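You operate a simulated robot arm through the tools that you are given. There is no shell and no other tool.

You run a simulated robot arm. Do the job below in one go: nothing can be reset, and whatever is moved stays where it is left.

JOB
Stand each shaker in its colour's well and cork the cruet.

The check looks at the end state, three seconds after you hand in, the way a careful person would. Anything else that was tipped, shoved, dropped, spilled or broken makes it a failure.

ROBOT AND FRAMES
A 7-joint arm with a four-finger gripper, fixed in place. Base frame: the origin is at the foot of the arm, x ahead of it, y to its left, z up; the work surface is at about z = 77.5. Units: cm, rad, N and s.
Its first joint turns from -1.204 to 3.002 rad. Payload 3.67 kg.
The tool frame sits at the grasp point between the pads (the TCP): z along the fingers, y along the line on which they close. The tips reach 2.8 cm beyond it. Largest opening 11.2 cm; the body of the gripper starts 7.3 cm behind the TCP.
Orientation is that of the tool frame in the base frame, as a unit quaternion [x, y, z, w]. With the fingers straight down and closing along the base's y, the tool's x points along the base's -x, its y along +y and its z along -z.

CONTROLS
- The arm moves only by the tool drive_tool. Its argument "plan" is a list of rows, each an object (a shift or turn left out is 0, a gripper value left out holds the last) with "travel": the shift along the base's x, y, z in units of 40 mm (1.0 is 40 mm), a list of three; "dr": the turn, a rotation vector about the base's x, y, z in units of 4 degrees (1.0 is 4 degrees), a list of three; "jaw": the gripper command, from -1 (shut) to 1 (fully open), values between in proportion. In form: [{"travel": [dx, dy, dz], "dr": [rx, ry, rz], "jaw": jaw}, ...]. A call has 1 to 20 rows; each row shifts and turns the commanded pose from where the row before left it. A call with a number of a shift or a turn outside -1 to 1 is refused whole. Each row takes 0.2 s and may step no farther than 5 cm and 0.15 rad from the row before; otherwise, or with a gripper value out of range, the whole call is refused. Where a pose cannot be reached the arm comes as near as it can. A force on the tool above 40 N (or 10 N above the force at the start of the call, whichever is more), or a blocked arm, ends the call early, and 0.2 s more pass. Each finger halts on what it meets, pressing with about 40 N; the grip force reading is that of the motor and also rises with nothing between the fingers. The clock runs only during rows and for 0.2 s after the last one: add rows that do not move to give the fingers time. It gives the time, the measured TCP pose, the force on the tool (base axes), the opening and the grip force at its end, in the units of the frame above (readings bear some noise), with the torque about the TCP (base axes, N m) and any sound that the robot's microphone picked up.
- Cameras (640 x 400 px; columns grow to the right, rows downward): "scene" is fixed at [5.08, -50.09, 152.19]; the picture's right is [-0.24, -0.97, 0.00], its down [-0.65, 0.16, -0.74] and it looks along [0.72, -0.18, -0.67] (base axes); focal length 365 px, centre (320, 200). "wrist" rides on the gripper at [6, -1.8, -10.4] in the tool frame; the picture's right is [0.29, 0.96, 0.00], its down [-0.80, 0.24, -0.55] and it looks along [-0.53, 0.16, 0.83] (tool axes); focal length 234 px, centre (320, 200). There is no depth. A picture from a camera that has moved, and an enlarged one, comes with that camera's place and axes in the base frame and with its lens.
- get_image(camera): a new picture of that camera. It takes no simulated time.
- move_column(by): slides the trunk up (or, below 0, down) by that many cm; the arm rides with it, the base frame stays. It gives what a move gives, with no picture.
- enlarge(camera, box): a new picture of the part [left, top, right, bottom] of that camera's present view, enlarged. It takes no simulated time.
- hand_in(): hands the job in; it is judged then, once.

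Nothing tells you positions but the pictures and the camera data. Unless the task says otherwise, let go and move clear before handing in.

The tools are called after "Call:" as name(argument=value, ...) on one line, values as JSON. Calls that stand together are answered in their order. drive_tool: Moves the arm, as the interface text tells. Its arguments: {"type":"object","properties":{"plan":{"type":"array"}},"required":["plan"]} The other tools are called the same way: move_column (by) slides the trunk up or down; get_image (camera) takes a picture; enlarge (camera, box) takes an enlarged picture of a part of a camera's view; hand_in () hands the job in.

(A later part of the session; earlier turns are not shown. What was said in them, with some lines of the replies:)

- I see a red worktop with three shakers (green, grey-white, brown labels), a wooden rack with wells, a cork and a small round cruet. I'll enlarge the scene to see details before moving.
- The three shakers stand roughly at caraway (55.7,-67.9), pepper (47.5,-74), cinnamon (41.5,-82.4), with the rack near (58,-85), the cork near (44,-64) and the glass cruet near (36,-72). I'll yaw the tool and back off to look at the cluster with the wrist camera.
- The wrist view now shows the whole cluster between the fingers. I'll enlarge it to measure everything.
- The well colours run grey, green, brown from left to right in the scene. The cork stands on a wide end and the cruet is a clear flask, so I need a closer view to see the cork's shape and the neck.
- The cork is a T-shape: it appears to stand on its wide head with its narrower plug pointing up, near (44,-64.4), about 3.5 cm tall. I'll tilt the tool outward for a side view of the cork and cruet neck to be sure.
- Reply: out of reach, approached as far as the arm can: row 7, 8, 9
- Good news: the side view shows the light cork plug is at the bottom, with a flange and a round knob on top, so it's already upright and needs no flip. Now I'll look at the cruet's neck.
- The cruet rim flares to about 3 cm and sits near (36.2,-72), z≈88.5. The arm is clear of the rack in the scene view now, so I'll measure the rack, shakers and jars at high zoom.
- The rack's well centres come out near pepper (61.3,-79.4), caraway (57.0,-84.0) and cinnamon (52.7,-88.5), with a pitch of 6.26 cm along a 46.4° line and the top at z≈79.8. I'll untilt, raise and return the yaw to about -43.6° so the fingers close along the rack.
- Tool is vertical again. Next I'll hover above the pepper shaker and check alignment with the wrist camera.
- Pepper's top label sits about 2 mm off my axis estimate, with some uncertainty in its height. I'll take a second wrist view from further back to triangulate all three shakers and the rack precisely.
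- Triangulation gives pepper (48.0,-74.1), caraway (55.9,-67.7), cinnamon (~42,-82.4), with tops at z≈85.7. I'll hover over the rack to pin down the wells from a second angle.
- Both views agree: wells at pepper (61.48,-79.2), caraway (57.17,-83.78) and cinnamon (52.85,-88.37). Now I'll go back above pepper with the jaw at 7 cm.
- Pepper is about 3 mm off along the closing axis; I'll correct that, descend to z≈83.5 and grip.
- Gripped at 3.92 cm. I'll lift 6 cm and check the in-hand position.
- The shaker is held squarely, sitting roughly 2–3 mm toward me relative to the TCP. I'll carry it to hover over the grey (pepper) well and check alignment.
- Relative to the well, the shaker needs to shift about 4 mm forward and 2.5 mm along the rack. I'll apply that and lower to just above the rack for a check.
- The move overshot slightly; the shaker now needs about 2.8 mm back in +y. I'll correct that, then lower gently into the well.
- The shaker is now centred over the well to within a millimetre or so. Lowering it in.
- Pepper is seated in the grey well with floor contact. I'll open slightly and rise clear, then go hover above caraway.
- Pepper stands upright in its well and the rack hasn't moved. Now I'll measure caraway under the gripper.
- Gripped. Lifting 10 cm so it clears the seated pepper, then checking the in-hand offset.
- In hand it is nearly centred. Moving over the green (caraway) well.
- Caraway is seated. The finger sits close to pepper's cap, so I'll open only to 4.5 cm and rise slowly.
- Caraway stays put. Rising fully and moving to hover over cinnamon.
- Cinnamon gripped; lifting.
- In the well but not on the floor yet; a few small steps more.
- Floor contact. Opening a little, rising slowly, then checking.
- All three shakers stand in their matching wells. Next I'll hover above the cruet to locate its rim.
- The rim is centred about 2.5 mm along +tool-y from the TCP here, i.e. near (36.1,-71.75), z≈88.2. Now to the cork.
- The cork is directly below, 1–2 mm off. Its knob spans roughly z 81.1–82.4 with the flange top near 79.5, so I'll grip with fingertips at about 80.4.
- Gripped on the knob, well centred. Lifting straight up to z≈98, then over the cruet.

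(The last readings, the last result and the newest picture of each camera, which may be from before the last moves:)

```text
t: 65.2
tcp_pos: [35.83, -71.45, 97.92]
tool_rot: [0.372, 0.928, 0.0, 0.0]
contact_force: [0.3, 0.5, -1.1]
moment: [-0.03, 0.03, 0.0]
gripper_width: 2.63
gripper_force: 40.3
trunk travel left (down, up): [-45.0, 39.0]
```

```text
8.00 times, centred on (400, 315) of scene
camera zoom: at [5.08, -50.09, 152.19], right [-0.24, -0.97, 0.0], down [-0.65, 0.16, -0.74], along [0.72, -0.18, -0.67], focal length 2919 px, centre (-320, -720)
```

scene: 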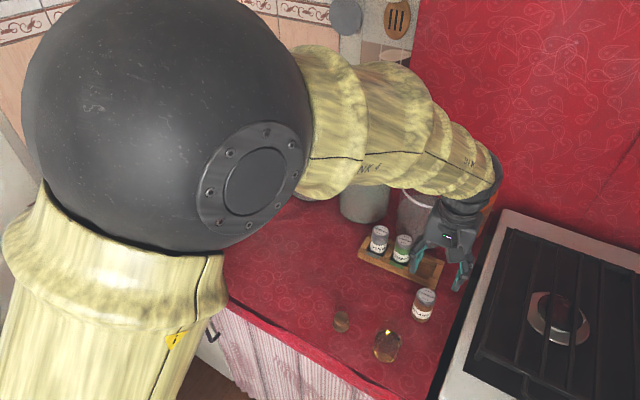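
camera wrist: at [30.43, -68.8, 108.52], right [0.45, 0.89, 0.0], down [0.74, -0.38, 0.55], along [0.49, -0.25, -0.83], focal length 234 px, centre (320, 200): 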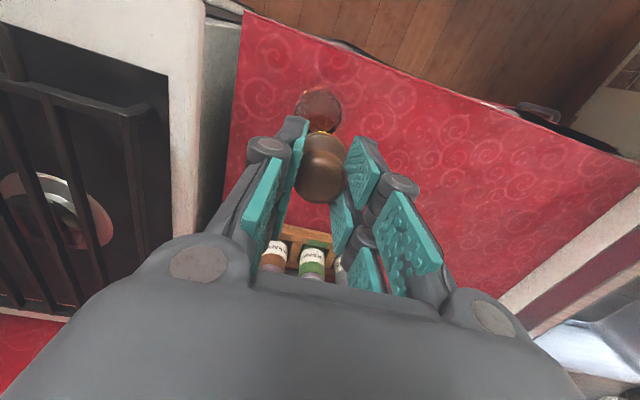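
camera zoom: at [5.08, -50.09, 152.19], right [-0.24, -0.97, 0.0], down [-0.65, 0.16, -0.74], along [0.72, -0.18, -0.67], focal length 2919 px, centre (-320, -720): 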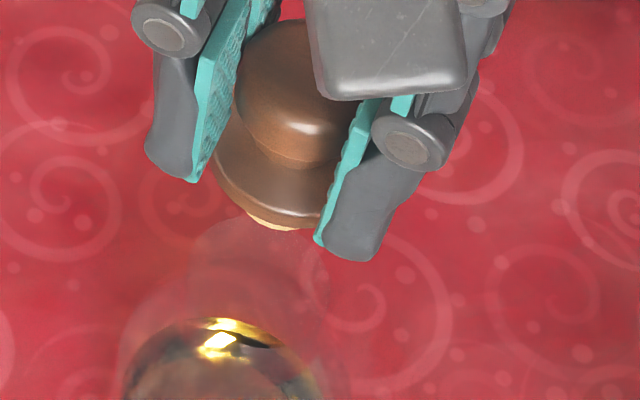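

The cork hangs above the rim, aligned to within a few millimetres. I'll lower to just above the rim, where parallax is small, and compare again.

Call:
drive_tool(plan=[{"travel": [0.015, -0.03, -0.25], "jaw": -0.6}, {"travel": [0, 0, -0.3]}, {}, {}, {}])

Call:
enlarge(camera="scene", box=[376, 290, 424, 340])

Call:
enlarge(camera="wrist", box=[290, 80, 354, 140])

```text
t: 66.4
tcp_pos: [36.16, -71.89, 95.73]
tool_rot: [0.372, 0.928, 0.0, 0.0]
contact_force: [0.5, 0.3, 0.0]
moment: [-0.03, -0.03, -0.01]
gripper_width: 2.65
gripper_force: 39.9
trunk travel left (down, up): [-45.0, 39.0]
```

```text
8.00 times, centred on (400, 315) of scene
camera zoom: at [5.08, -50.09, 152.19], right [-0.24, -0.97, 0.0], down [-0.65, 0.16, -0.74], along [0.72, -0.18, -0.67], focal length 2919 px, centre (-320, -720)
```

zoom: 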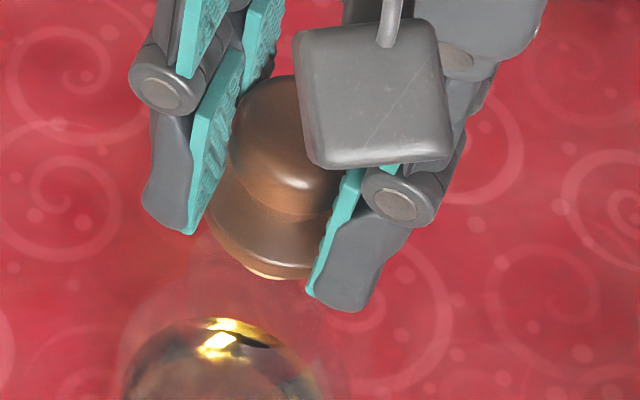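

```text
6.67 times, centred on (322, 110) of wrist
camera zoom: at [30.52, -69.03, 106.13], right [0.45, 0.89, 0.0], down [0.74, -0.38, 0.55], along [0.49, -0.25, -0.83], focal length 1561 px, centre (307, 800)
```

zoom: 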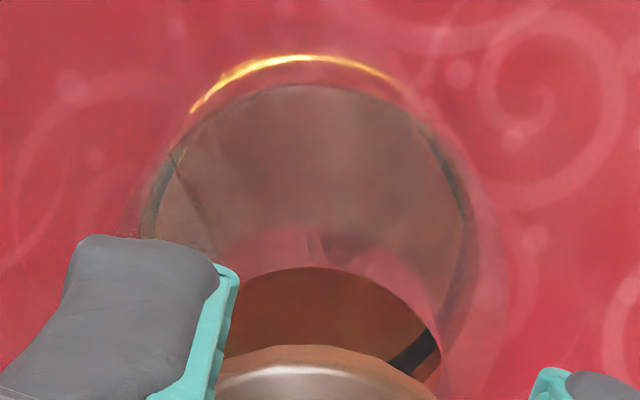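

Alignment is within about 1.5 mm, and the opening has about 4 mm of slack. I'll lower in small steps and watch the force.

Call:
drive_tool(plan=[{"travel": [0.01, 0.02, -0.1], "jaw": -0.6}, {"travel": [0, 0, -0.1]}, {"travel": [0, 0, -0.1]}, {"travel": [0, 0, -0.1]}, {}])

Call:
enlarge(camera="scene", box=[376, 290, 424, 340])

Call:
enlarge(camera="wrist", box=[290, 80, 354, 140])

```text
t: 67.6
tcp_pos: [36.17, -71.63, 94.22]
tool_rot: [0.373, 0.928, 0.0, 0.0]
contact_force: [0.3, -0.4, 0.0]
moment: [0.0, 0.0, -0.01]
gripper_width: 2.61
gripper_force: 40.1
trunk travel left (down, up): [-45.0, 39.0]
```

```text
8.00 times, centred on (400, 315) of scene
camera zoom: at [5.08, -50.09, 152.19], right [-0.24, -0.97, 0.0], down [-0.65, 0.16, -0.74], along [0.72, -0.18, -0.67], focal length 2919 px, centre (-320, -720)
```

zoom: 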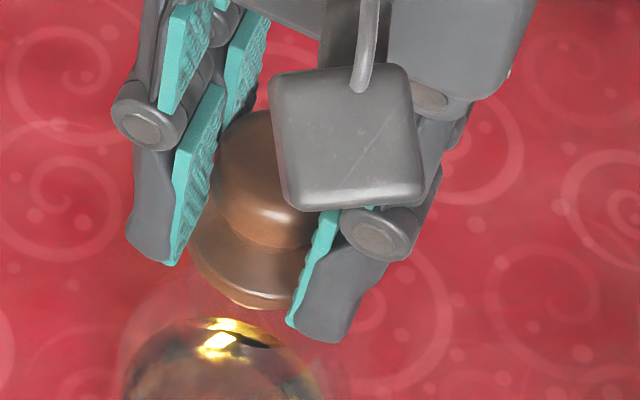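

```text
6.67 times, centred on (322, 110) of wrist
camera zoom: at [30.67, -68.86, 104.58], right [0.45, 0.89, 0.0], down [0.74, -0.38, 0.55], along [0.49, -0.25, -0.83], focal length 1561 px, centre (307, 800)
```

zoom: 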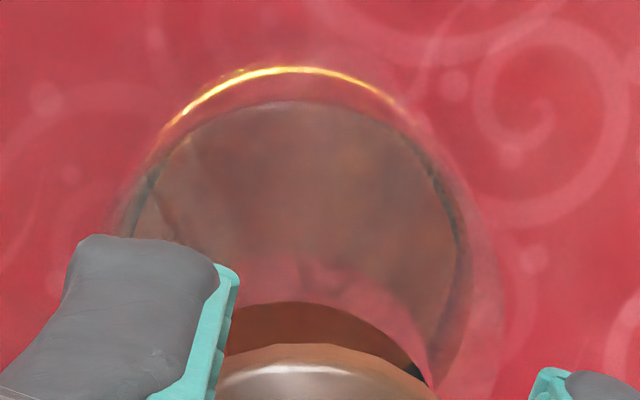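

Call:
drive_tool(plan=[{"travel": [-0.028, -0.015, 0], "jaw": -0.6}, {}, {"travel": [0, 0, -0.05]}, {"travel": [0, 0, -0.05]}, {"travel": [0, 0, -0.05]}, {"travel": [0, 0, -0.05]}, {}])

Call:
enlarge(camera="scene", box=[376, 290, 424, 340])

Call:
enlarge(camera="wrist", box=[290, 80, 354, 140])

```text
t: 69.2
tcp_pos: [36.16, -71.66, 93.37]
tool_rot: [0.372, 0.928, 0.0, 0.0]
contact_force: [-0.1, -0.1, 0.0]
moment: [-0.02, -0.02, 0.0]
gripper_width: 2.64
gripper_force: 40.1
trunk travel left (down, up): [-45.0, 39.0]
```

```text
8.00 times, centred on (400, 315) of scene
camera zoom: at [5.08, -50.09, 152.19], right [-0.24, -0.97, 0.0], down [-0.65, 0.16, -0.74], along [0.72, -0.18, -0.67], focal length 2919 px, centre (-320, -720)
```

zoom: 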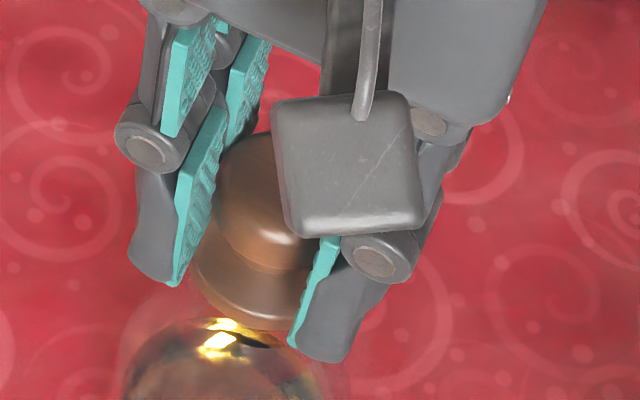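

```text
6.67 times, centred on (322, 110) of wrist
camera zoom: at [30.61, -69.0, 103.73], right [0.45, 0.89, 0.0], down [0.74, -0.38, 0.55], along [0.49, -0.25, -0.83], focal length 1561 px, centre (307, 800)
```

zoom: 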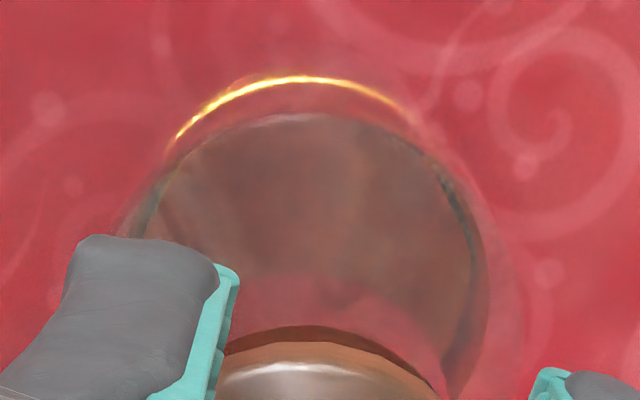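

No contact yet and the plug looks to be inside the rim. Continuing down gently.

Call:
drive_tool(plan=[{"travel": [0, 0, -0.04], "jaw": -0.6}, {"travel": [0, 0, -0.04]}, {"travel": [0, 0, -0.04]}, {"travel": [0, 0, -0.04]}, {}])

Call:
enlarge(camera="scene", box=[376, 290, 424, 340])

```text
t: 70.4
tcp_pos: [36.25, -71.54, 92.75]
tool_rot: [0.372, 0.928, 0.0, -0.001]
contact_force: [0.6, -0.3, 0.7]
moment: [0.0, 0.0, 0.02]
gripper_width: 2.61
gripper_force: 40.0
trunk travel left (down, up): [-45.0, 39.0]
```

```text
8.00 times, centred on (400, 315) of scene
camera zoom: at [5.08, -50.09, 152.19], right [-0.24, -0.97, 0.0], down [-0.65, 0.16, -0.74], along [0.72, -0.18, -0.67], focal length 2919 px, centre (-320, -720)
```

zoom: 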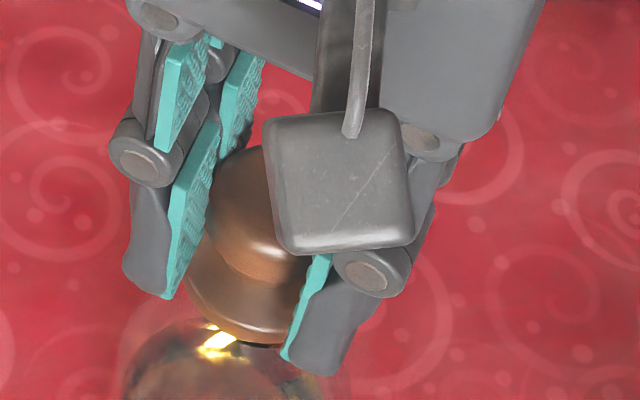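

Call:
drive_tool(plan=[{"travel": [0, 0, -0.04], "jaw": -0.6}, {"travel": [0, 0, -0.04]}, {}])

Call:
enlarge(camera="wrist", box=[280, 80, 360, 150])

```text
t: 71.2
tcp_pos: [36.3, -71.68, 92.3]
tool_rot: [0.372, 0.928, 0.0, 0.0]
contact_force: [1.1, -1.1, 0.1]
moment: [0.0, 0.03, -0.03]
gripper_width: 2.63
gripper_force: 39.7
trunk travel left (down, up): [-45.0, 39.0]
```

```text
5.71 times, centred on (320, 115) of wrist
camera zoom: at [30.7, -68.9, 102.81], right [0.45, 0.89, 0.0], down [0.74, -0.38, 0.55], along [0.49, -0.25, -0.83], focal length 1338 px, centre (320, 686)
```

zoom: 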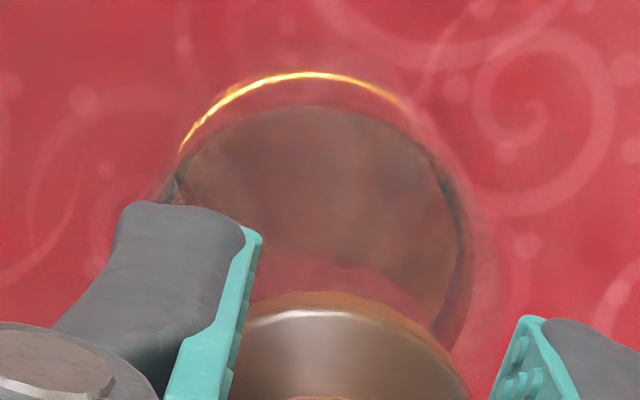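

Call:
drive_tool(plan=[{"travel": [0, 0, -0.04], "jaw": -0.6}, {"travel": [0, 0, -0.04]}, {}])

Call:
drive_tool(plan=[{"travel": [0, 0, -0.03], "jaw": -0.6}, {"travel": [0, 0, -0.03]}, {}])

Call:
enlarge(camera="scene", box=[364, 290, 424, 360])

```text
t: 72.0
tcp_pos: [36.12, -71.8, 92.15]
tool_rot: [0.372, 0.928, -0.001, 0.001]
contact_force: [0.2, -1.2, 2.6]
moment: [-0.02, 0.02, -0.02]
gripper_width: 2.62
gripper_force: 39.9
trunk travel left (down, up): [-45.0, 39.0]
```

```text
t: 72.8
tcp_pos: [36.11, -71.69, 92.13]
tool_rot: [0.372, 0.928, 0.0, 0.002]
contact_force: [2.2, -5.1, 23.0]
moment: [-0.17, -0.01, 0.0]
gripper_width: 2.62
gripper_force: 40.2
trunk travel left (down, up): [-45.0, 39.0]
```

```text
5.71 times, centred on (394, 325) of scene
camera zoom: at [5.08, -50.09, 152.19], right [-0.24, -0.97, 0.0], down [-0.65, 0.16, -0.74], along [0.72, -0.18, -0.67], focal length 2085 px, centre (-103, -514)
```

zoom: 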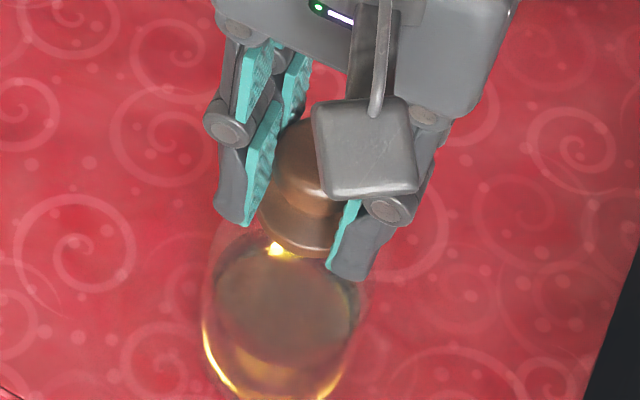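

Firm contact at z≈92.1, which matches the flange resting on the rim. I'll ease the push, open the fingers, and inspect before rising.

Call:
drive_tool(plan=[{"travel": [0, 0, 0.04], "jaw": -0.6}, {"jaw": -0.5}, {"jaw": -0.4}, {"jaw": -0.25}, {"jaw": -0.1}, {}])

Call:
enlarge(camera="wrist", box=[240, 80, 400, 200])

Call:
enlarge(camera="scene", box=[364, 290, 424, 360])

```text
t: 74.2
tcp_pos: [36.11, -71.61, 92.0]
tool_rot: [0.372, 0.928, 0.0, 0.0]
contact_force: [0.1, 0.0, 0.6]
moment: [0.0, 0.01, 0.01]
gripper_width: 5.02
gripper_force: 0.0
trunk travel left (down, up): [-45.0, 39.0]
```

```text
3.33 times, centred on (320, 140) of wrist
camera zoom: at [30.51, -68.98, 102.36], right [0.45, 0.89, 0.0], down [0.74, -0.38, 0.55], along [0.49, -0.25, -0.83], focal length 781 px, centre (320, 400)
```

zoom: 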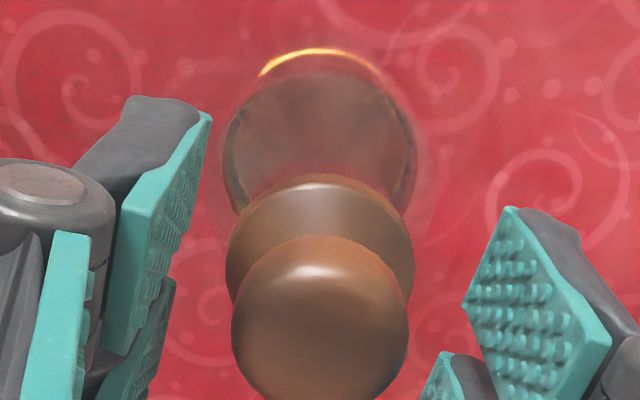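

```text
5.71 times, centred on (394, 325) of scene
camera zoom: at [5.08, -50.09, 152.19], right [-0.24, -0.97, 0.0], down [-0.65, 0.16, -0.74], along [0.72, -0.18, -0.67], focal length 2085 px, centre (-103, -514)
```

zoom: 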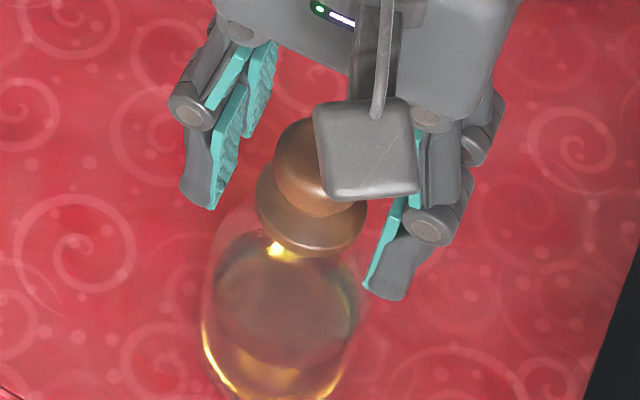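

The cork sits upright on the rim. Rising clear and checking the whole scene.

Call:
drive_tool(plan=[{"travel": [0, 0, 0.2]}, {"travel": [0, 0, 0.5]}, {"travel": [0, 0, 0.8]}, {"travel": [0, 0, 0.8]}, {"travel": [0, 0, 0.8]}, {"travel": [0.5, 0.6, 0.2]}, {"travel": [0.5, 0.6, 0.2]}, {"travel": [0.5, 0.6, 0.2]}, {"travel": [0.5, 0.6, 0.2]}, {}, {}])

Call:
get_image(camera="scene")

Call:
enlarge(camera="scene", box=[350, 290, 430, 370])

Call:
get_image(camera="wrist")

```text
t: 76.6
tcp_pos: [44.1, -62.21, 107.77]
tool_rot: [0.372, 0.928, 0.0, 0.0]
contact_force: [0.4, 1.0, -0.4]
moment: [-0.03, -0.02, -0.05]
gripper_width: 5.04
gripper_force: 0.0
trunk travel left (down, up): [-45.0, 39.0]
```

```text
taken
```

scene: 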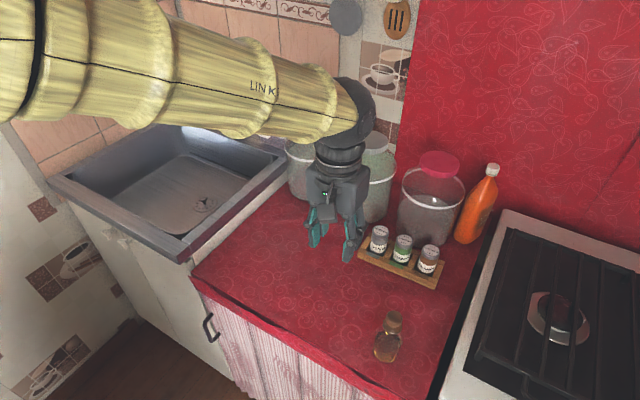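

```text
5.00 times, centred on (390, 330) of scene
camera zoom: at [5.08, -50.09, 152.19], right [-0.24, -0.97, 0.0], down [-0.65, 0.16, -0.74], along [0.72, -0.18, -0.67], focal length 1824 px, centre (-30, -450)
```

zoom: 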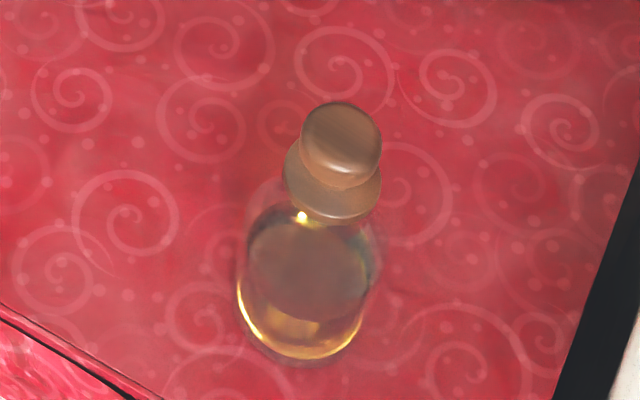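

```text
taken
camera wrist: at [38.49, -59.41, 118.24], right [0.45, 0.89, 0.0], down [0.74, -0.38, 0.55], along [0.49, -0.25, -0.83], focal length 234 px, centre (320, 200)
```

wrist: 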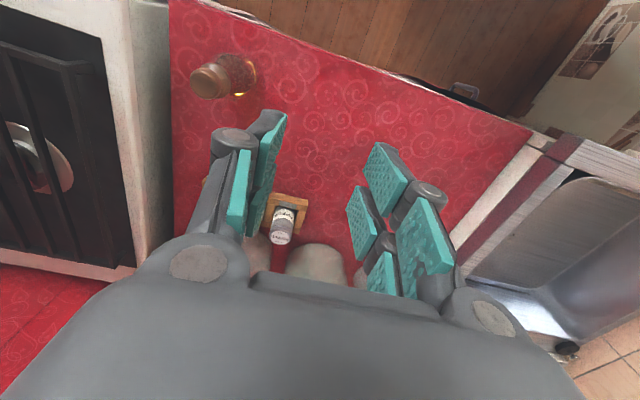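

Call:
enlarge(camera="wrist", box=[180, 40, 270, 110])

Call:
enlarge(camera="scene", box=[350, 215, 450, 295])

```text
5.71 times, centred on (225, 75) of wrist
camera zoom: at [38.49, -59.41, 118.24], right [0.45, 0.89, 0.0], down [0.74, -0.38, 0.55], along [0.49, -0.25, -0.83], focal length 1338 px, centre (863, 914)
```

zoom: 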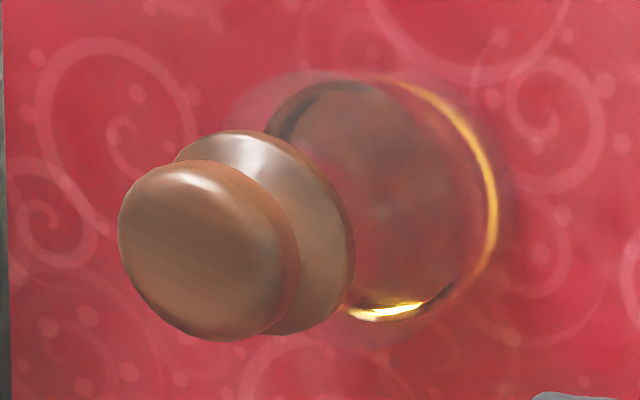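

```text
5.00 times, centred on (400, 255) of scene
camera zoom: at [5.08, -50.09, 152.19], right [-0.24, -0.97, 0.0], down [-0.65, 0.16, -0.74], along [0.72, -0.18, -0.67], focal length 1824 px, centre (-80, -75)
```

zoom: 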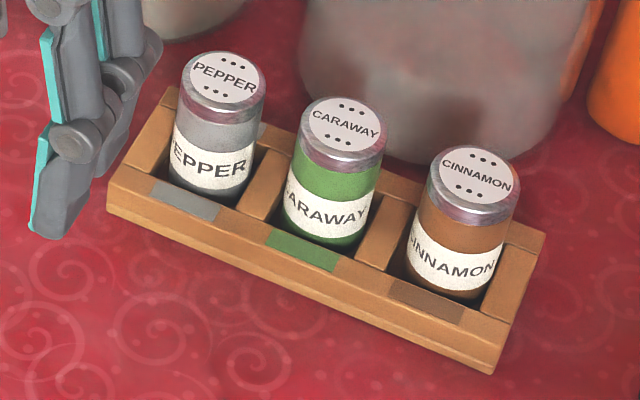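

The cork's flange sits right at the rim height, so the plug is inside the neck. All three shakers stand in their matching wells, the rack and jars are undisturbed, and the arm is clear, so I'm handing in.

Call:
hand_in()

```text
The job is handed in.
```

The job is handed in: pepper, caraway and cinnamon each stand upright in their own colour's well, and the cruet is corked.

- **Shakers:** The last scene picture shows all three standing in their wells. The rack had not moved when I checked it after placing the first shaker, and it looked in place at the end.
- **Cork:** I lowered it until it met firm resistance. Its flange then sat at rim height, so I take the plug to be inside the neck. I did not take a separate side view to see the plug through the glass.
- **Surroundings:** I saw nothing tipped, spilled or shoved, and the gripper was open and well clear when I handed in.
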